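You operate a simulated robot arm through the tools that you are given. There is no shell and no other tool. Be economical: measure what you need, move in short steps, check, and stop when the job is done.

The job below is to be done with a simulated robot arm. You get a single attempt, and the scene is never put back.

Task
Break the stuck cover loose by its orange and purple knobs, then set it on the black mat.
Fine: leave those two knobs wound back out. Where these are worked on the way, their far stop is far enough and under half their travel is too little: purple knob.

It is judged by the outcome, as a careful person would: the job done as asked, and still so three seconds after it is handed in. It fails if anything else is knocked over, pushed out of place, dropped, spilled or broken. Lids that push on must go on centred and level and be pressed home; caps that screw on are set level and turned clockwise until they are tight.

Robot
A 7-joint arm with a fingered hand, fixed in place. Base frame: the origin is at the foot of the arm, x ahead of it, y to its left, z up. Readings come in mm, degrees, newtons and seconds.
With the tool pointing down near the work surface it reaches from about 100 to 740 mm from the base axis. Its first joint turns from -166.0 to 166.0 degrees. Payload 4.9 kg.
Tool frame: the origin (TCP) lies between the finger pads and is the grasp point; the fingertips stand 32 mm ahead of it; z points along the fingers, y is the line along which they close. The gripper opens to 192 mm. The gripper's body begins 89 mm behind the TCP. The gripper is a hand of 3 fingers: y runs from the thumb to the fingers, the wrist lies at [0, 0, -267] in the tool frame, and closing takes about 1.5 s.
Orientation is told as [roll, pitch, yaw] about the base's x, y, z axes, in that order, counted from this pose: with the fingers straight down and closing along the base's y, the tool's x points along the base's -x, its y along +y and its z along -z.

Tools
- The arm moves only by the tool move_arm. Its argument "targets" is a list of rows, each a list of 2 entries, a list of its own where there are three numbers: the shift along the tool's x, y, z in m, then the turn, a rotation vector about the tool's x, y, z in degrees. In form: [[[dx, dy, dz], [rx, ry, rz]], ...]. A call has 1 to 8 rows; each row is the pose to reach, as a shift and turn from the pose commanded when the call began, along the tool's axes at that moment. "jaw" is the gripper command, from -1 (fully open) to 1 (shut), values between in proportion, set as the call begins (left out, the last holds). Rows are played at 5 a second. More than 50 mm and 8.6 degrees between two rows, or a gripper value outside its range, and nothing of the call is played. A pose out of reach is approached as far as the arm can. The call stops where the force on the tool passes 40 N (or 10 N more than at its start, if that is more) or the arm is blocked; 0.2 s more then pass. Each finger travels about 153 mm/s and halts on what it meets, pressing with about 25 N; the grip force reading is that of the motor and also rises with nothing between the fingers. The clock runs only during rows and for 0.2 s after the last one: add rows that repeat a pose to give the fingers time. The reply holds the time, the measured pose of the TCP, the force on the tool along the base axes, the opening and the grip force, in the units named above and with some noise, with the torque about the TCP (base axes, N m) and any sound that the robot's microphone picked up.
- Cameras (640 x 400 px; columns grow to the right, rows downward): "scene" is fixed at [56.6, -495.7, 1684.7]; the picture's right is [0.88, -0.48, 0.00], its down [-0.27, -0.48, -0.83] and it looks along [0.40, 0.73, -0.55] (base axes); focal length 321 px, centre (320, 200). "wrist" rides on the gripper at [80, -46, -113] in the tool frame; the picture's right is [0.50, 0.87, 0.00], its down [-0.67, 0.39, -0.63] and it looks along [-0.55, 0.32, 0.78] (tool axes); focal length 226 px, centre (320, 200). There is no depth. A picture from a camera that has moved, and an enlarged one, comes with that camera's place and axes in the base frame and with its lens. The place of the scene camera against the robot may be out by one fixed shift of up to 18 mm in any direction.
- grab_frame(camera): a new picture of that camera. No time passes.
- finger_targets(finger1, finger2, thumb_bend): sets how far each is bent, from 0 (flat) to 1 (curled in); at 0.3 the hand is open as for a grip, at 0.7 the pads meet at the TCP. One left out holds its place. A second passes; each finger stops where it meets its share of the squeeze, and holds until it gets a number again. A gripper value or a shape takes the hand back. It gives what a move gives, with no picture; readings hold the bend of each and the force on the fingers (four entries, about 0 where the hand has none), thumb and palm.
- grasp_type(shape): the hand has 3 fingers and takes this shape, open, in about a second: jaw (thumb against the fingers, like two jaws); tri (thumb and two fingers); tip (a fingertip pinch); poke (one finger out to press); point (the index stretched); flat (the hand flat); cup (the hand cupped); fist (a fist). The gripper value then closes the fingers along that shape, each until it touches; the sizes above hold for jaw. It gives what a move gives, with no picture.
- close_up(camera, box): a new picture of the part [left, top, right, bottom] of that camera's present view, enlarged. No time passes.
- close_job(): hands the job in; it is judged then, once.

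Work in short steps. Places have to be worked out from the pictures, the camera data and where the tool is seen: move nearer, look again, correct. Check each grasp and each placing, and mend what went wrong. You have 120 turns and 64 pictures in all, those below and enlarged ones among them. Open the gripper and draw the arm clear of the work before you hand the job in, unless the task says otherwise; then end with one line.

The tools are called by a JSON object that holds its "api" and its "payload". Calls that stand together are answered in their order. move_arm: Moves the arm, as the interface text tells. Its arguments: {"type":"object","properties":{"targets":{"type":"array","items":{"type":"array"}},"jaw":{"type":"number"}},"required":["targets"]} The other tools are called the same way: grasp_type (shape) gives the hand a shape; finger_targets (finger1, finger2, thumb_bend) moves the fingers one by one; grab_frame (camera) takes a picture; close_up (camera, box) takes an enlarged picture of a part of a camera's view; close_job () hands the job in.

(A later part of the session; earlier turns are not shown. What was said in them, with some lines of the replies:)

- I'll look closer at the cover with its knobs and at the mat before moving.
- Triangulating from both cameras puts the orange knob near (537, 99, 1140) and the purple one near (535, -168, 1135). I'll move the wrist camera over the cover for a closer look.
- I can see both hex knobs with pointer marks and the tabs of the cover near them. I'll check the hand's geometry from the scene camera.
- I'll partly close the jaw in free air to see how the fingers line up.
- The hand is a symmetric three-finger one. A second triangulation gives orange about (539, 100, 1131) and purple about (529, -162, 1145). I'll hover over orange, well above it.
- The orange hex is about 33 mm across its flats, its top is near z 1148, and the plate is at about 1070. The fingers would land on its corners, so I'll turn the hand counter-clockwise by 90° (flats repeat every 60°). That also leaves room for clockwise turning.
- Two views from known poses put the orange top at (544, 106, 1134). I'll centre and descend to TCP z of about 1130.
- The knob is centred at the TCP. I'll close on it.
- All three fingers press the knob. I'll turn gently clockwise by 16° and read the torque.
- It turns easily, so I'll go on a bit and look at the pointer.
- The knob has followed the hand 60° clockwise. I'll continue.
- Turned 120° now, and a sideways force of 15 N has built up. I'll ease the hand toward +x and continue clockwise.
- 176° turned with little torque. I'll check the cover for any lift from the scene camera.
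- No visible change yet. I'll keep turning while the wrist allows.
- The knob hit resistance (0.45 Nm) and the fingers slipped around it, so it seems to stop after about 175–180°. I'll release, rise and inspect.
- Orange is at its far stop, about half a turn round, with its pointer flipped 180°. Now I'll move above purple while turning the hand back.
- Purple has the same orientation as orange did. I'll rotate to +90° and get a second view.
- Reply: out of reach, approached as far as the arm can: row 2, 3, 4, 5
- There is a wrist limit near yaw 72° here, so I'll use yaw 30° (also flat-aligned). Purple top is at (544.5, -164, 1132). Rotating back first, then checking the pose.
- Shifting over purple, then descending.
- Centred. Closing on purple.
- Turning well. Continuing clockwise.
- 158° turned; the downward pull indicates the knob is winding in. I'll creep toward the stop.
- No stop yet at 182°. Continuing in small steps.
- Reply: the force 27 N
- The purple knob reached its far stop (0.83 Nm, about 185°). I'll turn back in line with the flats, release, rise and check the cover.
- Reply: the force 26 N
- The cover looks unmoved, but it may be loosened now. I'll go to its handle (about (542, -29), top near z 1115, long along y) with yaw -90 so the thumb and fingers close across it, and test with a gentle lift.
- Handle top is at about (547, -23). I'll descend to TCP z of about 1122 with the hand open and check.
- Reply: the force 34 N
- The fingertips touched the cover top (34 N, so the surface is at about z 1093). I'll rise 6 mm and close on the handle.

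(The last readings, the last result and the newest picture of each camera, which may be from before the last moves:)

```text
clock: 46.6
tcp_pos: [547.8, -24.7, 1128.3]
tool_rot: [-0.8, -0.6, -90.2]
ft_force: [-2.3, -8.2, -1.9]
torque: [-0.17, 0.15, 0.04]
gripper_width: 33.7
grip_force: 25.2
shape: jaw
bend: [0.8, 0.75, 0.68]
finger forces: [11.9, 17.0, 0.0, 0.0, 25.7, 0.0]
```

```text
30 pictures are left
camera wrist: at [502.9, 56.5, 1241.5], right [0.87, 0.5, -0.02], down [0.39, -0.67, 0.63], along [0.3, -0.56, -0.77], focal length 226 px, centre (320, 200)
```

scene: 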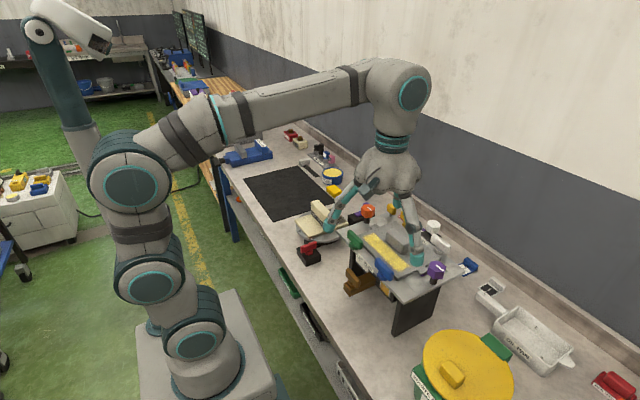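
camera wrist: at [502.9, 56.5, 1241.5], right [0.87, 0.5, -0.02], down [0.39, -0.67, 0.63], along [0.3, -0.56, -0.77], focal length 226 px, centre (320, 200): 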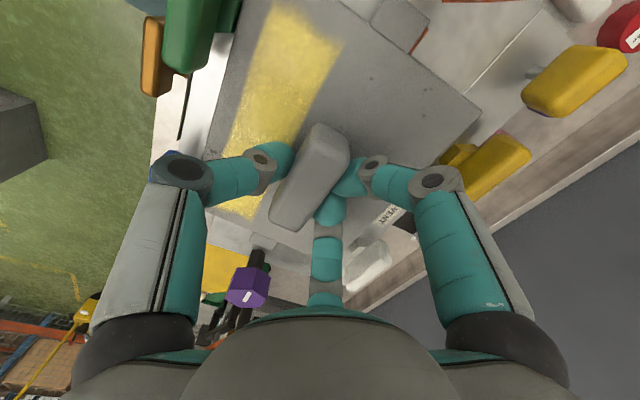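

It's gripped across the handle. I'll try a gentle 15 mm lift.

{"api": "move_arm", "payload": {"targets": [[[0, 0, -0.003], [0, 0, 0]], [[0, 0, -0.006], [0, 0, 0]], [[0, 0, -0.009], [0, 0, 0]], [[0, 0, -0.012], [0, 0, 0]], [[0, 0, -0.015], [0, 0, 0]]]}}

{"api": "grab_frame", "payload": {"camera": "wrist"}}

{"api": "close_up", "payload": {"camera": "scene", "box": [340, 180, 480, 290]}}

```text
clock: 47.8
tcp_pos: [547.6, -25.3, 1142.6]
tool_rot: [-0.8, -0.7, -90.1]
ft_force: [0.0, -0.2, -5.9]
torque: [0.02, -0.04, -0.01]
gripper_width: 33.0
grip_force: 25.0
shape: jaw
bend: [0.8, 0.75, 0.7]
finger forces: [0.0, 19.7, 0.1, 0.0, 23.8, 0.0]
```

```text
29 pictures are left
camera wrist: at [503.5, 56.6, 1256.3], right [0.87, 0.5, -0.02], down [0.39, -0.67, 0.63], along [0.31, -0.56, -0.77], focal length 226 px, centre (320, 200)
```

wrist: 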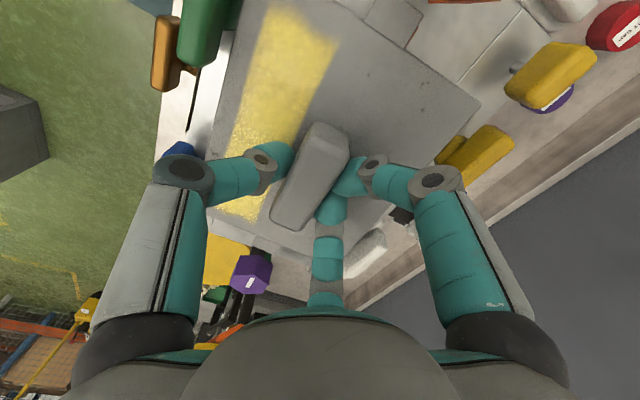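

```text
3.64 times, centred on (410, 235) of scene
camera zoom: at [56.6, -495.7, 1684.7], right [0.88, -0.48, 0.0], down [-0.27, -0.48, -0.83], along [0.4, 0.73, -0.55], focal length 1167 px, centre (-7, 73)
```

zoom: 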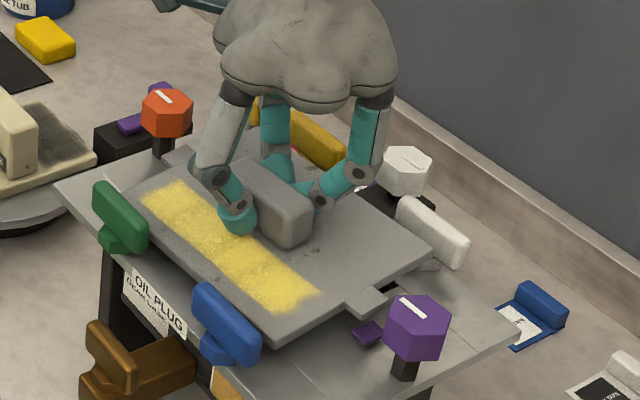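

The cover came loose and is lifted cleanly (weight about 6 N), leaving the purple jack pad below. I'll lift it straight up, clear of the knobs.

{"api": "move_arm", "payload": {"targets": [[[0, 0, -0.015], [0, 0, 0]], [[0, 0, -0.03], [0, 0, 0]], [[0, 0, -0.045], [0, 0, 0]], [[0, 0, -0.06], [0, 0, 0]], [[0, 0, -0.075], [0, 0, 0]], [[0, 0, -0.09], [0, 0, 0]], [[0, 0, -0.105], [0, 0, 0]], [[0, 0, -0.12], [0, 0, 0]]]}}

{"api": "grab_frame", "payload": {"camera": "scene"}}

```text
clock: 49.6
tcp_pos: [549.8, -23.8, 1261.9]
tool_rot: [-0.7, -0.5, -90.2]
ft_force: [0.3, 0.0, -5.3]
torque: [-0.03, -0.07, 0.0]
gripper_width: 33.0
grip_force: 24.6
shape: jaw
bend: [0.8, 0.75, 0.7]
finger forces: [0.0, 20.0, 0.0, 0.1, 24.0, 0.0]
```

```text
27 pictures are left
```

scene: 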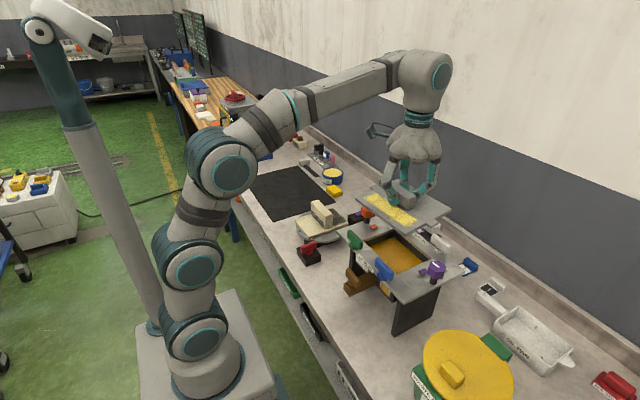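

It hangs level, well clear. The mat spans roughly x 376–661, y 490–870 at z about 893. I'll carry the cover there while turning its long side along x, to stay within reach.

{"api": "move_arm", "payload": {"targets": [[[0.037, -0.0034, 0], [0, 0, -5.6]], [[0.074, -0.0068, 0], [0, 0, -11.2]], [[0.111, -0.0102, 0], [0, 0, -16.8]], [[0.148, -0.0136, 0], [0, 0, -22.4]], [[0.185, -0.017, 0], [0, 0, -28]], [[0.222, -0.0204, 0], [0, 0, -33.6]], [[0.259, -0.0238, 0], [0, 0, -39.2]], [[0.296, -0.0272, 0], [0, 0, -45]]]}}

```text
clock: 51.4
tcp_pos: [524.0, 270.4, 1261.4]
tool_rot: [-0.9, -0.1, -45.1]
ft_force: [-0.8, 0.9, -4.9]
torque: [0.07, 0.0, 0.0]
gripper_width: 32.6
grip_force: 24.9
shape: jaw
bend: [0.8, 0.75, 0.7]
finger forces: [0.0, 20.6, 0.0, 0.1, 23.9, 0.0]
```

{"api": "grab_frame", "payload": {"camera": "wrist"}}

```text
26 pictures are left
camera wrist: at [435.2, 297.1, 1376.0], right [0.26, 0.97, -0.01], down [0.76, -0.19, 0.63], along [0.6, -0.17, -0.78], focal length 226 px, centre (320, 200)
```

wrist: 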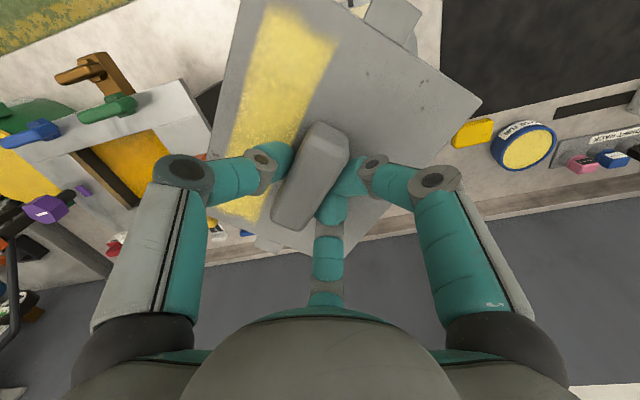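

Mat edges check out: near edge y≈486, far-x edge ≈670. Continuing to above (498, 567).

{"api": "move_arm", "payload": {"targets": [[[0.0285, 0.0237, 0], [0, 0, -5.6]], [[0.057, 0.0474, 0], [0, 0, -11.2]], [[0.0855, 0.0711, 0], [0, 0, -16.8]], [[0.114, 0.0948, 0], [0, 0, -22.4]], [[0.1425, 0.1185, 0], [0, 0, -28]], [[0.171, 0.1422, 0], [0, 0, -33.6]], [[0.1995, 0.1659, 0], [0, 0, -39.2]], [[0.228, 0.19, 0], [0, 0, -45]]]}}

{"api": "grab_frame", "payload": {"camera": "wrist"}}

{"api": "grab_frame", "payload": {"camera": "scene"}}

```text
clock: 53.2
tcp_pos: [469.3, 505.1, 1225.3]
tool_rot: [-0.5, 0.6, -2.9]
ft_force: [-0.3, 0.1, -4.3]
torque: [0.05, -0.03, 0.0]
gripper_width: 32.1
grip_force: 25.0
shape: jaw
bend: [0.8, 0.75, 0.7]
finger forces: [0.0, 22.1, 0.0, 0.0, 24.1, 0.0]
out of reach, approached as far as the arm can: row 5, 6, 7, 8
```

```text
25 pictures are left
camera wrist: at [386.8, 464.9, 1340.2], right [-0.46, 0.89, 0.0], down [0.7, 0.36, 0.62], along [0.56, 0.28, -0.78], focal length 226 px, centre (320, 200)
```

wrist: 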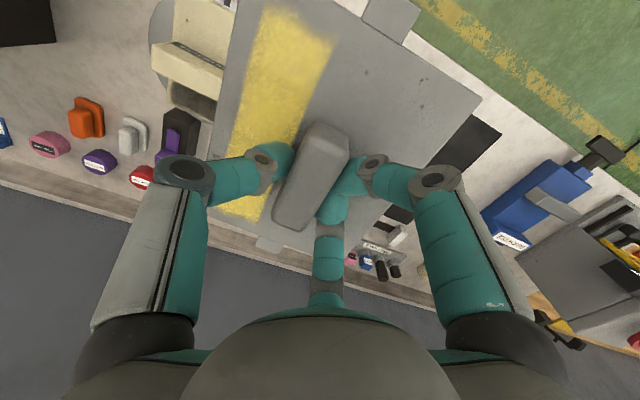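

```text
24 pictures are left
```

scene: 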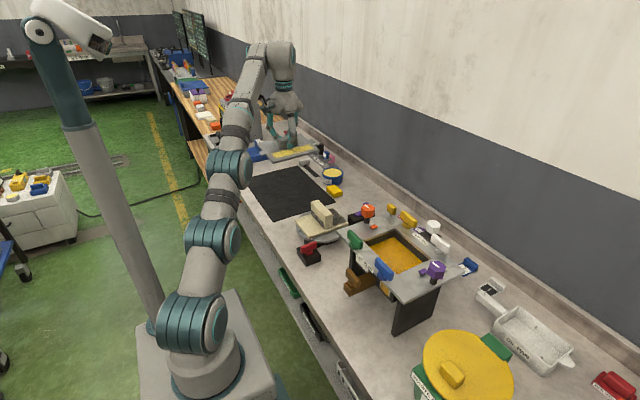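

At this height the reach ends at about 690 mm; lower down it should be longer. I'll descend first, moving outward gradually and levelling.

{"api": "move_arm", "payload": {"targets": [[[0, 0.002, 0.021], [0, 0, -0.5]], [[-0.002, 0.004, 0.042], [-0.1, -0.1, -1]], [[-0.004, 0.008, 0.063], [-0.2, -0.2, -1.5]], [[-0.007, 0.012, 0.084], [-0.3, -0.3, -2]], [[-0.01, 0.016, 0.105], [-0.4, -0.4, -2.5]], [[-0.013, 0.02, 0.126], [-0.5, -0.5, -2.9]], [[-0.016, 0.025, 0.147], [-0.5, -0.6, -2.9]], [[-0.0195, 0.031, 0.165], [-0.5, -0.6, -2.9]]]}}

{"api": "grab_frame", "payload": {"camera": "wrist"}}

```text
clock: 55.0
tcp_pos: [486.6, 534.0, 1060.1]
tool_rot: [-0.1, 0.1, -0.2]
ft_force: [0.2, 0.1, -4.6]
torque: [0.01, -0.01, -0.02]
gripper_width: 32.3
grip_force: 25.3
shape: jaw
bend: [0.8, 0.75, 0.7]
finger forces: [0.0, 22.6, 0.1, 0.1, 23.8, 0.0]
```

```text
23 pictures are left
camera wrist: at [405.9, 489.0, 1174.1], right [-0.5, 0.87, 0.0], down [0.67, 0.39, 0.63], along [0.55, 0.31, -0.78], focal length 226 px, centre (320, 200)
```

wrist: 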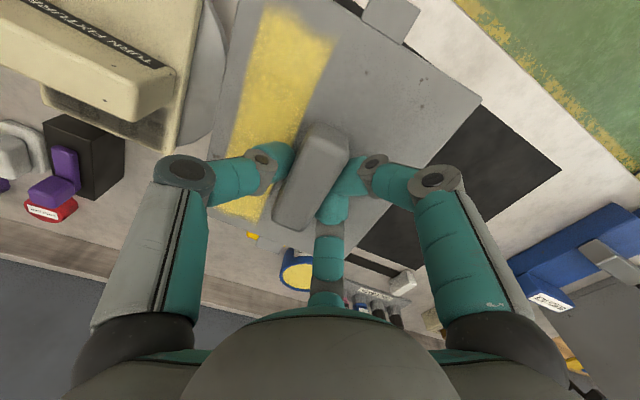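

Mat now measured as x≈380–664, y≈486–877. I'll move on out toward (500, 568) and down to about 25 mm above it.

{"api": "move_arm", "payload": {"targets": [[[-0.003, 0.006, 0.018], [0, 0, 0]], [[-0.006, 0.013, 0.036], [0, 0, 0]], [[-0.009, 0.02, 0.054], [0, 0, 0]], [[-0.012, 0.027, 0.07], [0, 0, 0]], [[-0.013, 0.034, 0.085], [0, 0, 0]], [[-0.013, 0.034, 0.085], [0, 0, 0]]]}}

{"api": "grab_frame", "payload": {"camera": "scene"}}

```text
clock: 56.4
tcp_pos: [498.5, 568.0, 973.5]
tool_rot: [-0.2, 0.0, 0.0]
ft_force: [0.9, 0.0, -4.6]
torque: [0.05, -0.05, -0.01]
gripper_width: 32.1
grip_force: 24.8
shape: jaw
bend: [0.8, 0.75, 0.7]
finger forces: [0.0, 22.4, 0.1, 0.1, 23.7, 0.1]
```

```text
22 pictures are left
```

scene: 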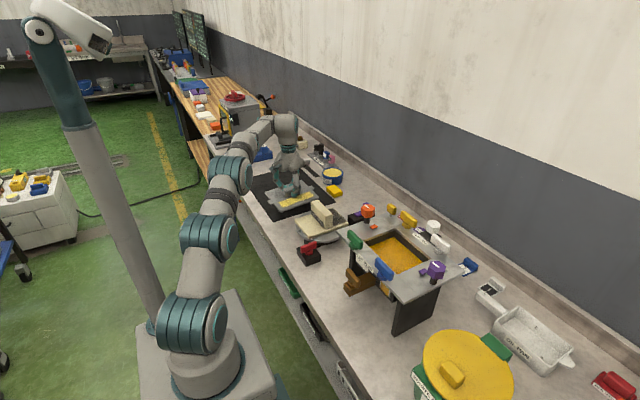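

That was reachable. I'll push a bit further in for margin, then check.

{"api": "move_arm", "payload": {"targets": [[[-0.004, 0.01, 0.002], [0, 0, 0]], [[-0.008, 0.02, 0.005], [0, 0, 0]], [[-0.01, 0.024, 0.008], [0, 0, 0]], [[-0.01, 0.024, 0.008], [0, 0, 0]]]}}

{"api": "grab_frame", "payload": {"camera": "wrist"}}

{"api": "close_up", "payload": {"camera": "scene", "box": [230, 130, 360, 240]}}

```text
clock: 57.4
tcp_pos: [508.6, 590.7, 967.4]
tool_rot: [-0.1, 0.1, -0.1]
ft_force: [0.4, 0.0, -5.6]
torque: [0.03, -0.04, 0.01]
gripper_width: 31.9
grip_force: 25.5
shape: jaw
bend: [0.8, 0.75, 0.7]
finger forces: [0.1, 22.4, 0.0, 0.0, 23.5, 0.0]
```

```text
21 pictures are left
camera wrist: at [428.8, 546.2, 1080.7], right [-0.5, 0.87, 0.0], down [0.67, 0.39, 0.63], along [0.55, 0.31, -0.78], focal length 226 px, centre (320, 200)
```

wrist: 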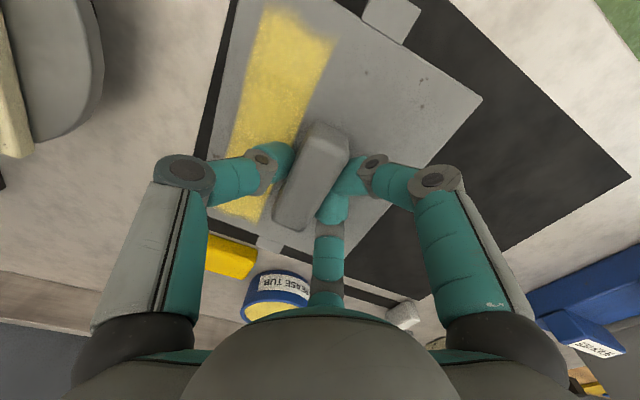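

```text
3.64 times, centred on (295, 185) of scene
camera zoom: at [56.6, -495.7, 1684.7], right [0.88, -0.48, 0.0], down [-0.27, -0.48, -0.83], along [0.4, 0.73, -0.55], focal length 1167 px, centre (411, 254)
```

zoom: 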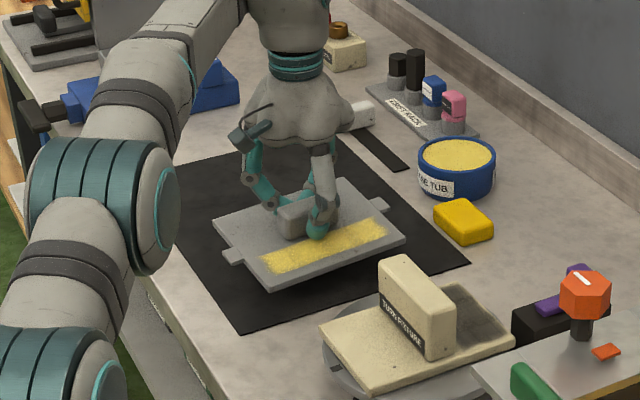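

The cover is fully over the mat. I'll lower gently until contact.

{"api": "move_arm", "payload": {"targets": [[[0, 0, 0.004], [0, 0, 0]], [[0, 0, 0.008], [0, 0, 0]], [[0, 0, 0.011], [0, 0, 0]]]}}

{"api": "move_arm", "payload": {"targets": [[[0, 0, 0.0015], [0, 0, 0]], [[0, 0, 0.003], [0, 0, 0]], [[0, 0, 0.0045], [0, 0, 0]]]}}

```text
clock: 58.2
tcp_pos: [509.1, 592.1, 956.1]
tool_rot: [-0.1, 0.1, -0.1]
ft_force: [0.8, -0.4, -5.0]
torque: [0.01, -0.06, 0.01]
gripper_width: 32.1
grip_force: 25.2
shape: jaw
bend: [0.8, 0.75, 0.7]
finger forces: [0.0, 22.5, 0.0, 0.0, 23.6, 0.1]
```

```text
clock: 59.0
tcp_pos: [508.1, 592.2, 950.7]
tool_rot: [-0.1, 0.1, -0.2]
ft_force: [0.6, 0.0, -5.5]
torque: [0.06, -0.02, 0.0]
gripper_width: 31.9
grip_force: 25.0
shape: jaw
bend: [0.8, 0.75, 0.7]
finger forces: [0.1, 22.5, 0.0, 0.0, 23.6, 0.0]
```

{"api": "move_arm", "payload": {"targets": [[[0, 0, 0.002], [0, 0, 0]], [[0, 0, 0.004], [0, 0, 0]], [[0, 0, 0.006], [0, 0, 0]]]}}

{"api": "close_up", "payload": {"camera": "scene", "box": [250, 150, 350, 230]}}

```text
clock: 59.8
tcp_pos: [508.5, 590.4, 943.9]
tool_rot: [-0.1, 0.2, 0.0]
ft_force: [0.4, 0.1, -5.2]
torque: [0.07, 0.03, -0.01]
gripper_width: 31.9
grip_force: 25.0
shape: jaw
bend: [0.8, 0.75, 0.7]
finger forces: [0.1, 22.5, 0.1, 0.0, 23.6, 0.1]
```

```text
5.00 times, centred on (300, 190) of scene
camera zoom: at [56.6, -495.7, 1684.7], right [0.88, -0.48, 0.0], down [-0.27, -0.48, -0.83], along [0.4, 0.73, -0.55], focal length 1605 px, centre (420, 250)
```

zoom: 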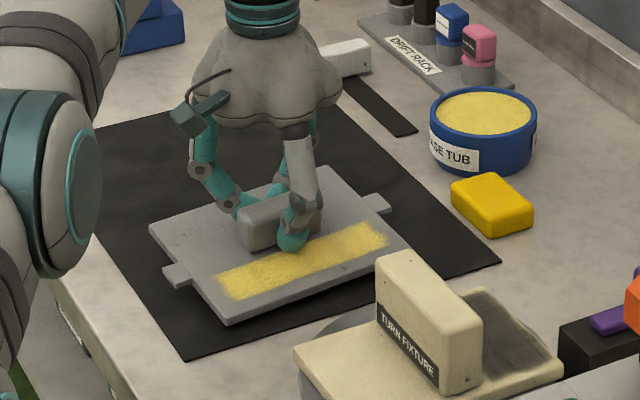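

Not touching yet. Continuing down slowly.

{"api": "move_arm", "payload": {"targets": [[[0, 0, 0.0015], [0, 0, 0]], [[0, 0, 0.003], [0, 0, 0]], [[0, 0, 0.0045], [0, 0, 0]], [[0, 0, 0.006], [0, 0, 0]]]}}

{"api": "move_arm", "payload": {"targets": [[[0, 0, 0.0015], [0, 0, 0]], [[0, 0, 0.003], [0, 0, 0]], [[0, 0, 0.0045], [0, 0, 0]]]}}

```text
clock: 60.8
tcp_pos: [508.1, 591.9, 939.0]
tool_rot: [-0.1, 0.2, -0.1]
ft_force: [0.4, -0.1, -5.0]
torque: [0.01, -0.01, 0.01]
gripper_width: 32.3
grip_force: 25.2
shape: jaw
bend: [0.8, 0.75, 0.7]
finger forces: [0.0, 22.4, 0.1, 0.0, 23.6, 0.0]
```

```text
clock: 61.6
tcp_pos: [507.3, 590.1, 935.1]
tool_rot: [-0.1, 0.1, -0.1]
ft_force: [0.4, 0.6, -5.1]
torque: [0.02, 0.01, 0.01]
gripper_width: 32.0
grip_force: 24.6
shape: jaw
bend: [0.8, 0.75, 0.7]
finger forces: [0.1, 22.5, 0.0, 0.1, 23.6, 0.0]
```

{"api": "move_arm", "payload": {"targets": [[[0, 0, 0.0015], [0, 0, 0]], [[0, 0, 0.003], [0, 0, 0]], [[0, 0, 0.0045], [0, 0, 0]], [[0, 0, 0.006], [0, 0, 0]]]}}

{"api": "close_up", "payload": {"camera": "scene", "box": [250, 150, 350, 230]}}

```text
clock: 62.6
tcp_pos: [508.8, 590.5, 929.7]
tool_rot: [-0.1, 0.0, -0.1]
ft_force: [-0.4, 2.5, -0.6]
torque: [-0.16, 0.03, -0.01]
gripper_width: 32.2
grip_force: 25.2
shape: jaw
bend: [0.8, 0.75, 0.69]
finger forces: [0.0, 24.2, 0.0, 0.0, 23.8, 0.0]
```

```text
5.00 times, centred on (300, 190) of scene
camera zoom: at [56.6, -495.7, 1684.7], right [0.88, -0.48, 0.0], down [-0.27, -0.48, -0.83], along [0.4, 0.73, -0.55], focal length 1605 px, centre (420, 250)
```

zoom: 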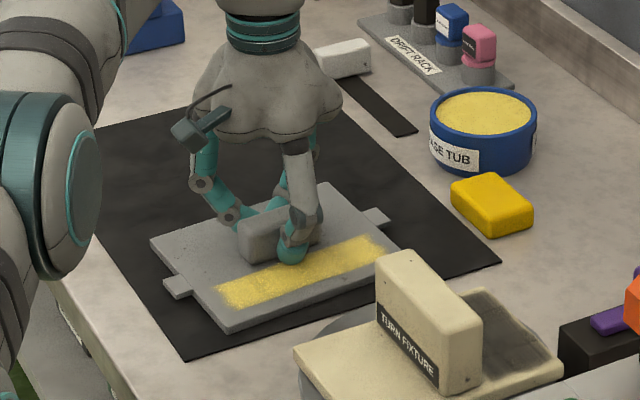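

Contact just began (force change of +4.5 N). I'll lower 1.5 mm more, then release.

{"api": "move_arm", "payload": {"targets": [[[0, 0, 0.001], [0, 0, 0]], [[0, 0, 0.002], [0, 0, 0]], [[0, 0, 0.002], [0, 0, 0]]]}}

{"api": "move_arm", "payload": {"targets": [[[0, 0, 0], [0, 0, 0]], [[0, 0, 0], [0, 0, 0]], [[0, 0, 0], [0, 0, 0]], [[0, 0, 0], [0, 0, 0]], [[0, 0, 0], [0, 0, 0]]], "jaw": 0.05}}

```text
clock: 63.4
tcp_pos: [507.9, 591.3, 927.3]
tool_rot: [0.0, -0.1, -0.1]
ft_force: [0.0, 3.9, -0.1]
torque: [-0.23, 0.02, 0.0]
gripper_width: 32.3
grip_force: 25.3
shape: jaw
bend: [0.8, 0.75, 0.69]
finger forces: [19.1, 25.8, 0.0, 0.1, 24.6, 0.0]
```

```text
clock: 64.6
tcp_pos: [508.2, 590.5, 925.9]
tool_rot: [-0.1, 0.0, -0.1]
ft_force: [0.5, -0.5, -0.1]
torque: [-0.01, -0.01, -0.01]
gripper_width: 90.6
grip_force: 0.0
shape: jaw
bend: [0.38, 0.38, 0.7]
finger forces: [0.1, 0.0, 0.0, 0.0, 0.0, 0.1]
```

Released. Rising straight up clear of the handle.

{"api": "move_arm", "payload": {"targets": [[[0, 0, -0.015], [0, 0, 0]], [[0, 0, -0.03], [0, 0, 0]], [[0, 0, -0.05], [0, 0, 0]], [[0, -0.02, -0.08], [0, 0, 0]], [[0, -0.04, -0.12], [0, 0, 0]], [[0, -0.07, -0.16], [0, 0, 0]], [[0, -0.1, -0.2], [0, 0, 0]], [[0, -0.14, -0.23], [0, 0, 0]]]}}

{"api": "close_up", "payload": {"camera": "scene", "box": [230, 130, 360, 240]}}

```text
clock: 66.4
tcp_pos: [509.2, 449.7, 1159.1]
tool_rot: [-0.2, 0.2, -0.1]
ft_force: [0.3, 0.2, -0.7]
torque: [0.0, 0.01, 0.01]
gripper_width: 90.9
grip_force: 0.1
shape: jaw
bend: [0.38, 0.38, 0.7]
finger forces: [0.0, 0.0, 0.0, 0.0, 0.0, 0.0]
```

```text
3.64 times, centred on (295, 185) of scene
camera zoom: at [56.6, -495.7, 1684.7], right [0.88, -0.48, 0.0], down [-0.27, -0.48, -0.83], along [0.4, 0.73, -0.55], focal length 1167 px, centre (411, 254)
```

zoom: 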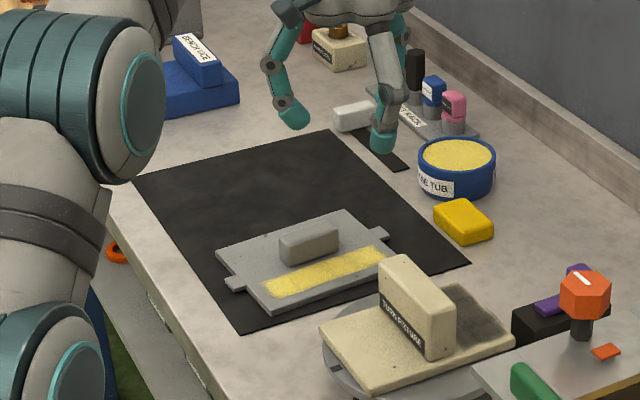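

The cover lies flat and fully on the mat. Next I'll go back to the orange knob to wind it out, moving over with yaw heading to -150.

{"api": "move_arm", "payload": {"targets": [[[-0.0045, -0.03, -0.03], [0, 0, 8]], [[-0.009, -0.07, -0.05], [0, 0, 16]], [[-0.0135, -0.115, -0.07], [0, 0, 24]], [[-0.018, -0.162, -0.081], [0, 0, 32]], [[-0.022, -0.209, -0.081], [0, 0, 40]], [[-0.027, -0.256, -0.081], [0, 0, 48]], [[-0.0315, -0.302, -0.081], [0, 0, 56]], [[-0.0355, -0.344, -0.081], [0, 0, 64]]]}}

{"api": "move_arm", "payload": {"targets": [[[0, 0, 0], [0, 0, 8]], [[0, 0, 0], [0, 0, 16]], [[0, 0, 0], [0, 0, 24]], [[0, 0, 0], [0, 0, 32]], [[0, 0, 0], [0, 0, 40]], [[0, 0, 0], [0, 0, 48]], [[0, 0, 0], [0, 0, 56]], [[0, 0, 0], [0, 0, 64]]]}}

{"api": "move_arm", "payload": {"targets": [[[0, 0, 0], [0, 0, 8]], [[0, 0, 0], [0, 0, 16]], [[0, 0, 0], [0, 0, 22]], [[0, 0, 0], [0, 0, 22]]]}}

{"api": "close_up", "payload": {"camera": "wrist", "box": [240, 60, 400, 200]}}

```text
clock: 68.2
tcp_pos: [544.2, 107.0, 1240.7]
tool_rot: [-0.1, -0.2, -64.2]
ft_force: [0.0, -0.4, -0.1]
torque: [-0.02, -0.01, 0.02]
gripper_width: 91.1
grip_force: 0.0
shape: jaw
bend: [0.38, 0.38, 0.7]
finger forces: [0.0, 0.0, 0.0, 0.1, 0.1, 0.0]
```

```text
clock: 70.0
tcp_pos: [542.9, 108.0, 1239.6]
tool_rot: [-0.1, -0.1, -128.3]
ft_force: [1.4, 0.0, 0.2]
torque: [0.0, 0.02, 0.03]
gripper_width: 90.9
grip_force: 0.0
shape: jaw
bend: [0.38, 0.38, 0.7]
finger forces: [0.0, 0.0, 0.0, 0.0, 0.1, 0.0]
```

```text
clock: 71.0
tcp_pos: [543.4, 107.6, 1238.0]
tool_rot: [0.1, -0.1, -150.2]
ft_force: [0.6, 0.3, 0.3]
torque: [0.0, -0.05, 0.03]
gripper_width: 91.3
grip_force: 0.1
shape: jaw
bend: [0.38, 0.38, 0.7]
finger forces: [0.0, 0.0, 0.0, 0.1, 0.0, 0.0]
```

```text
2.86 times, centred on (320, 130) of wrist
camera zoom: at [589.3, 188.4, 1352.1], right [0.86, -0.5, 0.0], down [-0.39, -0.67, 0.63], along [-0.32, -0.55, -0.77], focal length 646 px, centre (320, 400)
```

zoom: 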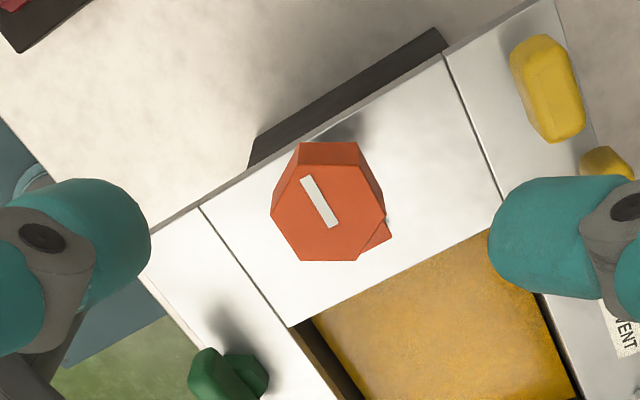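

The orange knob is at (544, 105.5) with its flats aligned to the hand. Descending and gripping.

{"api": "move_arm", "payload": {"targets": [[[0, 0.0022, 0.03], [0, 0, 0]], [[0, 0.0022, 0.06], [0, 0, 0]], [[0, 0.0022, 0.085], [0, 0, 0]], [[0, 0.0022, 0.1], [0, 0, 0]], [[0, 0.0022, 0.107], [0, 0, 0]], [[0, 0.0022, 0.107], [0, 0, 0]]]}}

{"api": "move_arm", "payload": {"targets": [[[0, 0, 0], [0, 0, 0]], [[0, 0, 0], [0, 0, 0]], [[0, 0, 0], [0, 0, 0]], [[0, 0, 0], [0, 0, 0]], [[0, 0, 0], [0, 0, 0]], [[0, 0, 0], [0, 0, 0]]], "jaw": 1}}

{"api": "close_up", "payload": {"camera": "wrist", "box": [200, 60, 440, 260]}}

```text
clock: 72.4
tcp_pos: [544.0, 105.3, 1133.3]
tool_rot: [0.1, -0.1, -150.2]
ft_force: [0.6, -0.3, 0.1]
torque: [-0.04, -0.01, 0.03]
gripper_width: 90.9
grip_force: 0.0
shape: jaw
bend: [0.38, 0.38, 0.7]
finger forces: [0.1, 0.0, 0.0, 0.0, 0.0, 0.0]
```

```text
clock: 73.8
tcp_pos: [543.8, 105.5, 1133.0]
tool_rot: [0.2, -0.2, -150.1]
ft_force: [0.4, 0.4, -4.1]
torque: [0.04, -0.04, -0.01]
gripper_width: 29.7
grip_force: 24.7
shape: jaw
bend: [0.76, 0.76, 0.7]
finger forces: [21.9, 22.0, 0.1, 0.0, 22.0, 0.0]
```

```text
2.00 times, centred on (320, 160) of wrist
camera zoom: at [589.5, 185.6, 1246.2], right [0.86, -0.5, 0.0], down [-0.39, -0.67, 0.63], along [-0.32, -0.55, -0.77], focal length 452 px, centre (320, 280)
```

zoom: 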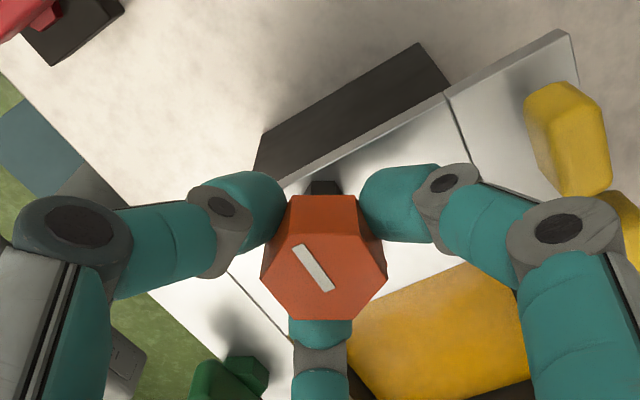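

Good grip. Winding counter-clockwise in two runs of 64°.

{"api": "move_arm", "payload": {"targets": [[[0, 0, 0], [0, 0, -8]], [[0, 0, 0], [0, 0, -16]], [[0, 0, 0], [0, 0, -24]], [[0, 0, 0], [0, 0, -32]], [[0, 0, 0], [0, 0, -40]], [[0, 0, 0], [0, 0, -48]], [[0, 0, 0], [0, 0, -56]], [[0, 0, 0], [0, 0, -64]]]}}

{"api": "move_arm", "payload": {"targets": [[[0, 0, 0], [0, 0, -8]], [[0, 0, 0], [0, 0, -16]], [[0, 0, 0], [0, 0, -24]], [[0, 0, 0], [0, 0, -32]], [[0, 0, 0], [0, 0, -40]], [[0, 0, 0], [0, 0, -48]], [[0, 0, 0], [0, 0, -56]], [[0, 0, 0], [0, 0, -64]]]}}

{"api": "move_arm", "payload": {"targets": [[[0, 0, 0], [0, 0, -8]], [[0, 0, 0], [0, 0, -16]], [[0, 0, 0], [0, 0, -24]], [[0, 0, 0], [0, 0, -32]], [[0, 0, 0], [0, 0, -40]], [[0, 0, 0], [0, 0, -46]]]}}

{"api": "close_up", "payload": {"camera": "wrist", "box": [200, 60, 440, 260]}}

```text
clock: 75.6
tcp_pos: [543.4, 105.5, 1132.6]
tool_rot: [0.0, -0.1, -86.0]
ft_force: [4.5, -7.9, 3.2]
torque: [-0.26, -0.11, -0.06]
gripper_width: 29.5
grip_force: 25.0
shape: jaw
bend: [0.76, 0.76, 0.7]
finger forces: [21.6, 29.1, 0.0, 0.1, 22.2, 0.0]
```

```text
clock: 77.4
tcp_pos: [543.7, 106.2, 1132.3]
tool_rot: [0.0, 0.0, -22.0]
ft_force: [4.4, -8.7, 10.4]
torque: [-0.27, -0.2, -0.05]
gripper_width: 29.7
grip_force: 25.0
shape: jaw
bend: [0.76, 0.76, 0.7]
finger forces: [20.4, 27.8, 0.0, 0.1, 28.8, 0.0]
```

```text
clock: 78.8
tcp_pos: [544.5, 104.9, 1131.8]
tool_rot: [-0.2, 0.0, 23.9]
ft_force: [5.6, -4.9, 12.7]
torque: [-0.23, -0.31, -0.06]
gripper_width: 29.9
grip_force: 24.7
shape: jaw
bend: [0.77, 0.76, 0.7]
finger forces: [21.5, 25.7, 0.1, 0.0, 30.4, 0.1]
```

```text
2.00 times, centred on (320, 160) of wrist
camera zoom: at [489.9, 31.8, 1245.7], right [-0.81, 0.59, 0.0], down [0.46, 0.63, 0.63], along [0.37, 0.51, -0.78], focal length 452 px, centre (320, 280)
```

zoom: 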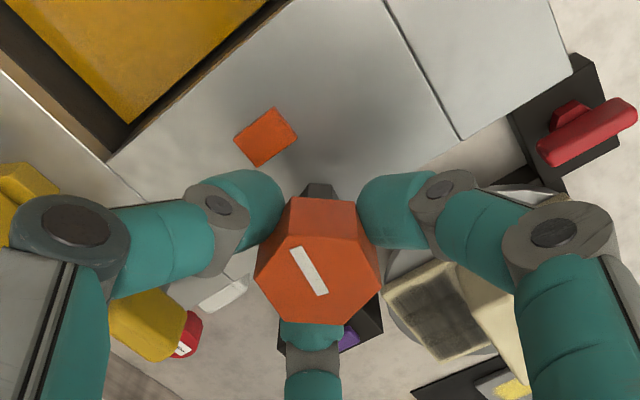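

174° back, and the knob is rising as it should. Creeping to the outer stop.

{"api": "move_arm", "payload": {"targets": [[[0, 0, 0], [0, 0, -4]], [[0, 0, 0], [0, 0, -8]], [[0, 0, 0], [0, 0, -12]]]}}

{"api": "move_arm", "payload": {"targets": [[[0, 0, 0], [0, 0, -4]], [[0, 0, 0], [0, 0, -8]], [[0, 0, 0], [0, 0, -12]]]}}

{"api": "close_up", "payload": {"camera": "wrist", "box": [200, 60, 440, 260]}}

```text
clock: 79.6
tcp_pos: [544.0, 105.1, 1131.4]
tool_rot: [-0.1, 0.0, 35.9]
ft_force: [10.1, -5.9, 10.3]
torque: [-0.19, -0.41, -0.12]
gripper_width: 30.1
grip_force: 25.2
shape: jaw
bend: [0.77, 0.76, 0.7]
finger forces: [19.8, 25.8, 0.0, 0.0, 31.6, 0.0]
```

```text
clock: 80.4
tcp_pos: [540.9, 102.4, 1132.6]
tool_rot: [-0.1, 0.2, 48.0]
ft_force: [-1.8, -15.8, 11.8]
torque: [-0.36, -0.28, -0.69]
gripper_width: 30.1
grip_force: 25.5
shape: jaw
bend: [0.77, 0.76, 0.7]
finger forces: [18.3, 30.9, 0.0, 0.0, 38.8, 0.0]
```

```text
2.00 times, centred on (320, 160) of wrist
camera zoom: at [523.3, 15.0, 1245.8], right [-0.98, 0.21, 0.0], down [0.16, 0.76, 0.63], along [0.13, 0.61, -0.78], focal length 452 px, centre (320, 280)
```

zoom: 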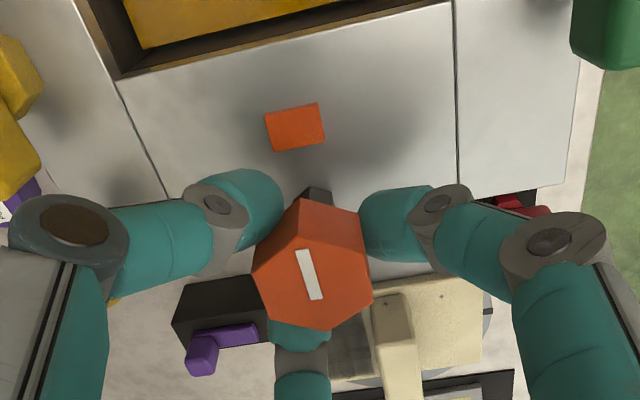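

The stop is reached (-0.69 Nm, about 190° back), so orange is fully wound out. Releasing, rising and heading to purple.

{"api": "move_arm", "payload": {"targets": [[[0, 0, 0], [0, 0, 0]], [[0, 0, 0], [0, 0, 0]], [[0, 0, 0], [0, 0, 0]], [[0, 0, 0], [0, 0, 0]], [[0, 0, -0.03], [0, 0, 0]], [[0, 0, -0.07], [0, 0, 0]], [[0, 0, -0.11], [0, 0, 0]], [[0, 0, -0.11], [0, 0, 0]]], "jaw": 0.05}}

```text
clock: 82.2
tcp_pos: [544.3, 105.1, 1242.0]
tool_rot: [0.0, 0.1, 47.9]
ft_force: [-0.1, -0.1, 0.2]
torque: [-0.01, -0.03, 0.01]
gripper_width: 90.7
grip_force: 0.0
shape: jaw
bend: [0.38, 0.38, 0.7]
finger forces: [0.1, 0.0, 0.0, 0.1, 0.0, 0.0]
```

{"api": "move_arm", "payload": {"targets": [[[0.025, -0.02255, 0], [0, 0, 8]], [[0.05, -0.0451, 0], [0, 0, 16]], [[0.0751, -0.06765, 0], [0, 0, 24]], [[0.1, -0.0902, 0], [0, 0, 32]], [[0.1252, -0.11275, 0], [0, 0, 40]], [[0.1502, -0.1353, 0], [0, 0, 48]], [[0.1753, -0.15785, 0], [0, 0, 56]], [[0.2003, -0.1804, 0], [0, 0, 64]]]}}

{"api": "move_arm", "payload": {"targets": [[[0, 0, 0], [0, 0, 8]], [[0, 0, 0], [0, 0, 16]], [[0, 0, 0], [0, 0, 24]], [[0, 0, 0], [0, 0, 32]], [[0, 0, 0], [0, 0, 40]], [[0, 0, 0], [0, 0, 48]], [[0, 0, 0], [0, 0, 56]], [[0, 0, 0], [0, 0, 64]]]}}

{"api": "move_arm", "payload": {"targets": [[[0, 0, 0], [0, 0, 8]], [[0, 0, 0], [0, 0, 16]], [[0, 0, 0], [0, 0, 24]], [[0, 0, 0], [0, 0, 32]], [[0, 0, 0], [0, 0, 40]], [[0, 0, 0], [0, 0, 48]], [[0, 0, 0], [0, 0, 56]], [[0, 0, 0], [0, 0, 64]]]}}

{"api": "move_arm", "payload": {"targets": [[[0, 0, 0], [0, 0, 6]], [[0, 0, 0], [0, 0, 6]]]}}

{"api": "close_up", "payload": {"camera": "wrist", "box": [240, 60, 400, 200]}}

```text
clock: 84.0
tcp_pos: [543.4, -164.5, 1244.8]
tool_rot: [-0.1, -0.1, -16.2]
ft_force: [-0.1, 0.9, -0.4]
torque: [0.01, 0.01, 0.02]
gripper_width: 91.1
grip_force: 0.0
shape: jaw
bend: [0.38, 0.38, 0.7]
finger forces: [0.1, 0.0, 0.0, 0.0, 0.1, 0.1]
```

```text
clock: 85.8
tcp_pos: [543.9, -163.4, 1242.0]
tool_rot: [0.0, -0.2, -80.3]
ft_force: [0.4, 0.1, -0.2]
torque: [0.0, -0.01, -0.02]
gripper_width: 90.8
grip_force: 0.0
shape: jaw
bend: [0.38, 0.38, 0.7]
finger forces: [0.1, 0.1, 0.0, 0.0, 0.0, 0.1]
```

```text
clock: 87.6
tcp_pos: [542.1, -164.5, 1241.5]
tool_rot: [0.1, -0.1, -144.3]
ft_force: [-0.9, -0.4, -0.2]
torque: [0.0, -0.02, 0.04]
gripper_width: 90.9
grip_force: 0.0
shape: jaw
bend: [0.38, 0.38, 0.7]
finger forces: [0.0, 0.0, 0.1, 0.0, 0.0, 0.0]
```

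```text
clock: 88.2
tcp_pos: [542.6, -163.4, 1242.9]
tool_rot: [0.1, -0.1, -150.1]
ft_force: [-0.4, 0.4, 0.2]
torque: [0.0, -0.05, -0.01]
gripper_width: 91.1
grip_force: 0.2
shape: jaw
bend: [0.38, 0.38, 0.7]
finger forces: [0.1, 0.1, 0.0, 0.0, 0.1, 0.1]
```

```text
2.86 times, centred on (320, 130) of wrist
camera zoom: at [589.1, -83.9, 1355.3], right [0.86, -0.5, 0.0], down [-0.39, -0.67, 0.63], along [-0.32, -0.55, -0.77], focal length 646 px, centre (320, 400)
```

zoom: 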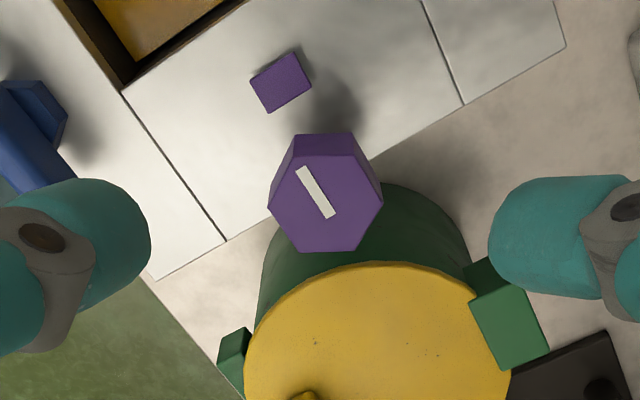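

Purple is aligned. Descending and gripping.

{"api": "move_arm", "payload": {"targets": [[[0.0008, 0.0016, 0.03], [0, 0, 0]], [[0.0008, 0.0016, 0.06], [0, 0, 0]], [[0.0008, 0.0016, 0.085], [0, 0, 0]], [[0.0008, 0.0016, 0.1], [0, 0, 0]], [[0.0008, 0.0016, 0.11], [0, 0, 0]], [[0.0008, 0.0016, 0.11], [0, 0, 0]]]}}

{"api": "move_arm", "payload": {"targets": [[[0, 0, 0], [0, 0, 0]], [[0, 0, 0], [0, 0, 0]], [[0, 0, 0], [0, 0, 0]], [[0, 0, 0], [0, 0, 0]], [[0, 0, 0], [0, 0, 0]], [[0, 0, 0], [0, 0, 0]]], "jaw": 1}}

{"api": "close_up", "payload": {"camera": "wrist", "box": [200, 60, 440, 260]}}

```text
clock: 89.6
tcp_pos: [544.2, -165.6, 1132.3]
tool_rot: [0.0, -0.1, -150.1]
ft_force: [0.5, 0.1, 0.7]
torque: [0.02, 0.0, -0.01]
gripper_width: 91.0
grip_force: 0.1
shape: jaw
bend: [0.38, 0.38, 0.7]
finger forces: [0.0, 0.0, 0.0, 0.1, 0.0, 0.0]
```

```text
clock: 91.0
tcp_pos: [544.0, -165.2, 1131.9]
tool_rot: [0.0, -0.1, -150.2]
ft_force: [0.6, 0.9, -5.6]
torque: [0.05, -0.01, 0.03]
gripper_width: 30.0
grip_force: 25.1
shape: jaw
bend: [0.76, 0.76, 0.7]
finger forces: [22.1, 21.2, 0.0, 0.0, 22.8, 0.0]
```

```text
2.00 times, centred on (320, 160) of wrist
camera zoom: at [590.5, -84.9, 1245.7], right [0.86, -0.5, 0.0], down [-0.39, -0.67, 0.63], along [-0.32, -0.55, -0.77], focal length 452 px, centre (320, 280)
```

zoom: 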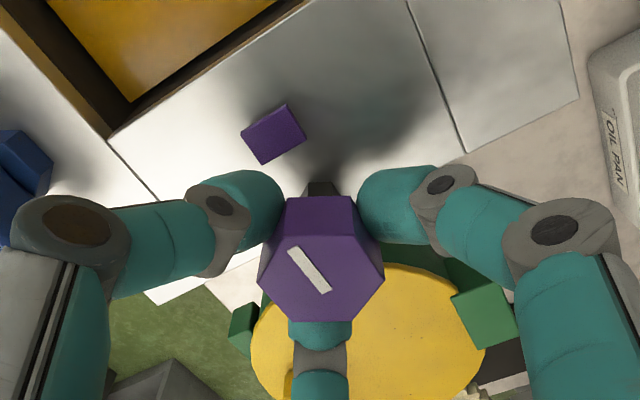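

Good grip. Winding counter-clockwise.

{"api": "move_arm", "payload": {"targets": [[[0, 0, 0], [0, 0, -8]], [[0, 0, 0], [0, 0, -16]], [[0, 0, 0], [0, 0, -24]], [[0, 0, 0], [0, 0, -32]], [[0, 0, 0], [0, 0, -40]], [[0, 0, 0], [0, 0, -48]], [[0, 0, 0], [0, 0, -56]], [[0, 0, 0], [0, 0, -64]]]}}

{"api": "move_arm", "payload": {"targets": [[[0, 0, 0], [0, 0, -8]], [[0, 0, 0], [0, 0, -16]], [[0, 0, 0], [0, 0, -24]], [[0, 0, 0], [0, 0, -32]], [[0, 0, 0], [0, 0, -40]], [[0, 0, 0], [0, 0, -48]], [[0, 0, 0], [0, 0, -56]], [[0, 0, 0], [0, 0, -64]]]}}

{"api": "move_arm", "payload": {"targets": [[[0, 0, 0], [0, 0, -8]], [[0, 0, 0], [0, 0, -16]], [[0, 0, 0], [0, 0, -24]], [[0, 0, 0], [0, 0, -32]], [[0, 0, 0], [0, 0, -40]], [[0, 0, 0], [0, 0, -46]]]}}

{"api": "move_arm", "payload": {"targets": [[[0, 0, 0], [0, 0, -4]], [[0, 0, 0], [0, 0, -8]], [[0, 0, 0], [0, 0, -12]]]}}

{"api": "close_up", "payload": {"camera": "wrist", "box": [200, 60, 440, 260]}}

```text
clock: 92.8
tcp_pos: [543.3, -165.2, 1131.6]
tool_rot: [-0.1, 0.0, -86.0]
ft_force: [2.1, 0.7, -7.1]
torque: [-0.01, -0.11, -0.09]
gripper_width: 29.4
grip_force: 24.9
shape: jaw
bend: [0.76, 0.76, 0.7]
finger forces: [22.7, 24.8, 0.0, 0.0, 21.2, 0.0]
```

```text
clock: 94.6
tcp_pos: [544.3, -163.7, 1132.1]
tool_rot: [-0.1, -0.1, -21.9]
ft_force: [3.8, -1.3, -10.6]
torque: [-0.01, -0.1, -0.03]
gripper_width: 29.4
grip_force: 25.1
shape: jaw
bend: [0.76, 0.76, 0.7]
finger forces: [21.0, 24.9, 0.0, 0.1, 23.0, 0.0]
```

```text
clock: 96.0
tcp_pos: [544.6, -164.9, 1132.7]
tool_rot: [0.0, 0.1, 24.0]
ft_force: [4.9, 2.9, -6.7]
torque: [0.05, -0.15, -0.02]
gripper_width: 29.6
grip_force: 25.0
shape: jaw
bend: [0.76, 0.76, 0.7]
finger forces: [20.7, 26.0, 0.1, 0.0, 24.2, 0.0]
```

```text
clock: 96.8
tcp_pos: [545.5, -166.0, 1133.1]
tool_rot: [0.0, 0.2, 35.9]
ft_force: [-1.2, 2.9, -6.4]
torque: [0.14, -0.04, -0.19]
gripper_width: 29.7
grip_force: 24.9
shape: jaw
bend: [0.76, 0.76, 0.7]
finger forces: [20.2, 28.0, 0.0, 0.0, 22.0, 0.0]
```

```text
2.00 times, centred on (320, 160) of wrist
camera zoom: at [506.8, -249.0, 1246.2], right [-0.91, 0.41, 0.0], down [0.32, 0.71, 0.63], along [0.26, 0.58, -0.78], focal length 452 px, centre (320, 280)
```

zoom: 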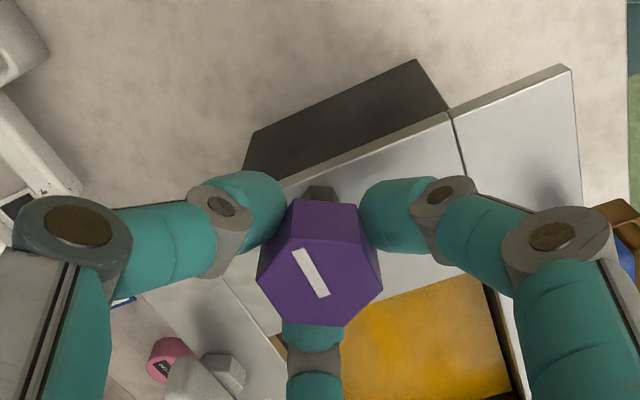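

186° back with torque beginning to rise. A little more to seat it on the outer stop.

{"api": "move_arm", "payload": {"targets": [[[0, 0, 0], [0, 0, -4]], [[0, 0, 0], [0, 0, -8]]]}}

```text
clock: 97.4
tcp_pos: [543.8, -166.8, 1131.9]
tool_rot: [-0.1, 0.3, 43.9]
ft_force: [-9.9, -6.5, -7.6]
torque: [-0.07, 0.09, -0.54]
gripper_width: 29.5
grip_force: 25.0
shape: jaw
bend: [0.76, 0.76, 0.7]
finger forces: [19.4, 28.4, 0.0, 0.0, 27.6, 0.1]
```

The outer stop is reached (-0.54 Nm). Releasing, rising and pulling the arm back.

{"api": "move_arm", "payload": {"targets": [[[0, 0, 0], [0, 0, 0]], [[0, 0, 0], [0, 0, 0]], [[0, 0, 0], [0, 0, 0]], [[0, 0, 0], [0, 0, 0]], [[0, 0, -0.03], [0, 0, 0]], [[0, 0, -0.07], [0, 0, 0]], [[0, 0, -0.11], [0, 0, 0]], [[0, 0, -0.15], [0, 0, 0]]], "jaw": 0.05}}

{"api": "move_arm", "payload": {"targets": [[[0.035, 0, -0.02], [0, 0, 0]], [[0.07, 0, -0.04], [0, 0, 0]], [[0.105, 0, -0.06], [0, 0, 0]], [[0.14, 0, -0.08], [0, 0, 0]], [[0.14, 0, -0.08], [0, 0, 0]]], "jaw": -1}}

{"api": "grab_frame", "payload": {"camera": "scene"}}

{"api": "close_up", "payload": {"camera": "scene", "box": [340, 180, 480, 290]}}

```text
clock: 99.2
tcp_pos: [544.7, -165.0, 1281.3]
tool_rot: [0.1, 0.2, 44.0]
ft_force: [1.1, 0.6, -1.0]
torque: [0.01, 0.02, 0.01]
gripper_width: 90.9
grip_force: 0.1
shape: jaw
bend: [0.38, 0.38, 0.7]
finger forces: [0.0, 0.1, 0.0, 0.0, 0.0, 0.0]
```

```text
clock: 100.4
tcp_pos: [445.1, -261.3, 1362.6]
tool_rot: [0.0, 0.1, 43.8]
ft_force: [-0.1, -0.3, -0.1]
torque: [-0.02, 0.0, 0.02]
gripper_width: 191.8
grip_force: 0.1
shape: jaw
bend: [0.3, 0.3, 0.3]
finger forces: [0.0, 0.1, 0.0, 0.1, 0.1, 0.0]
```

```text
9 pictures are left
```

scene: 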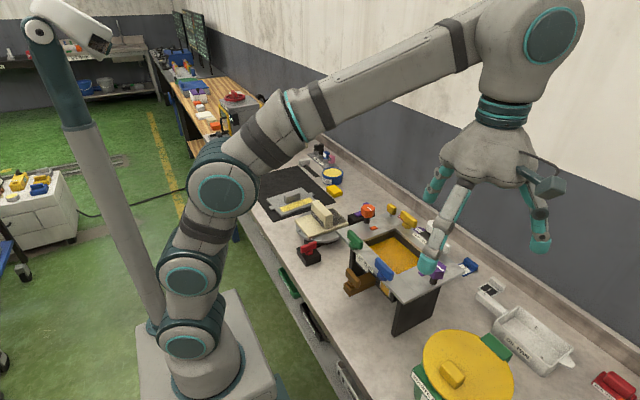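

```text
3.64 times, centred on (410, 235) of scene
camera zoom: at [56.6, -495.7, 1684.7], right [0.88, -0.48, 0.0], down [-0.27, -0.48, -0.83], along [0.4, 0.73, -0.55], focal length 1167 px, centre (-7, 73)
```

zoom: 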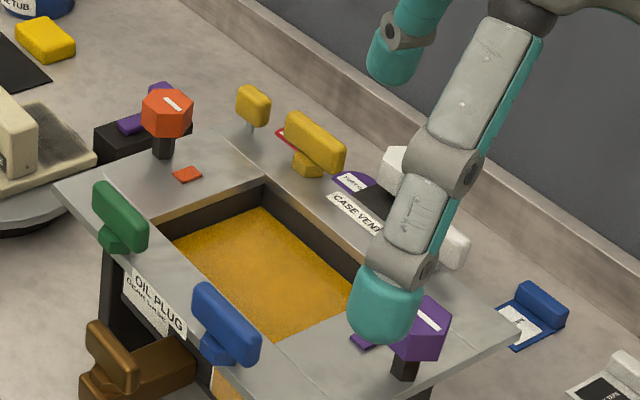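

Both pointers are back at their starting angle, the cover rests on the mat, nothing else has moved, and the arm is clear with the hand open. Handing in.

{"api": "close_job", "payload": {}}

```text
The job is handed in.
```

The cover came loose after the orange and purple knobs were each turned to their far stop. It now lies flat on the black mat, and both knobs are wound back out to their outer stops.
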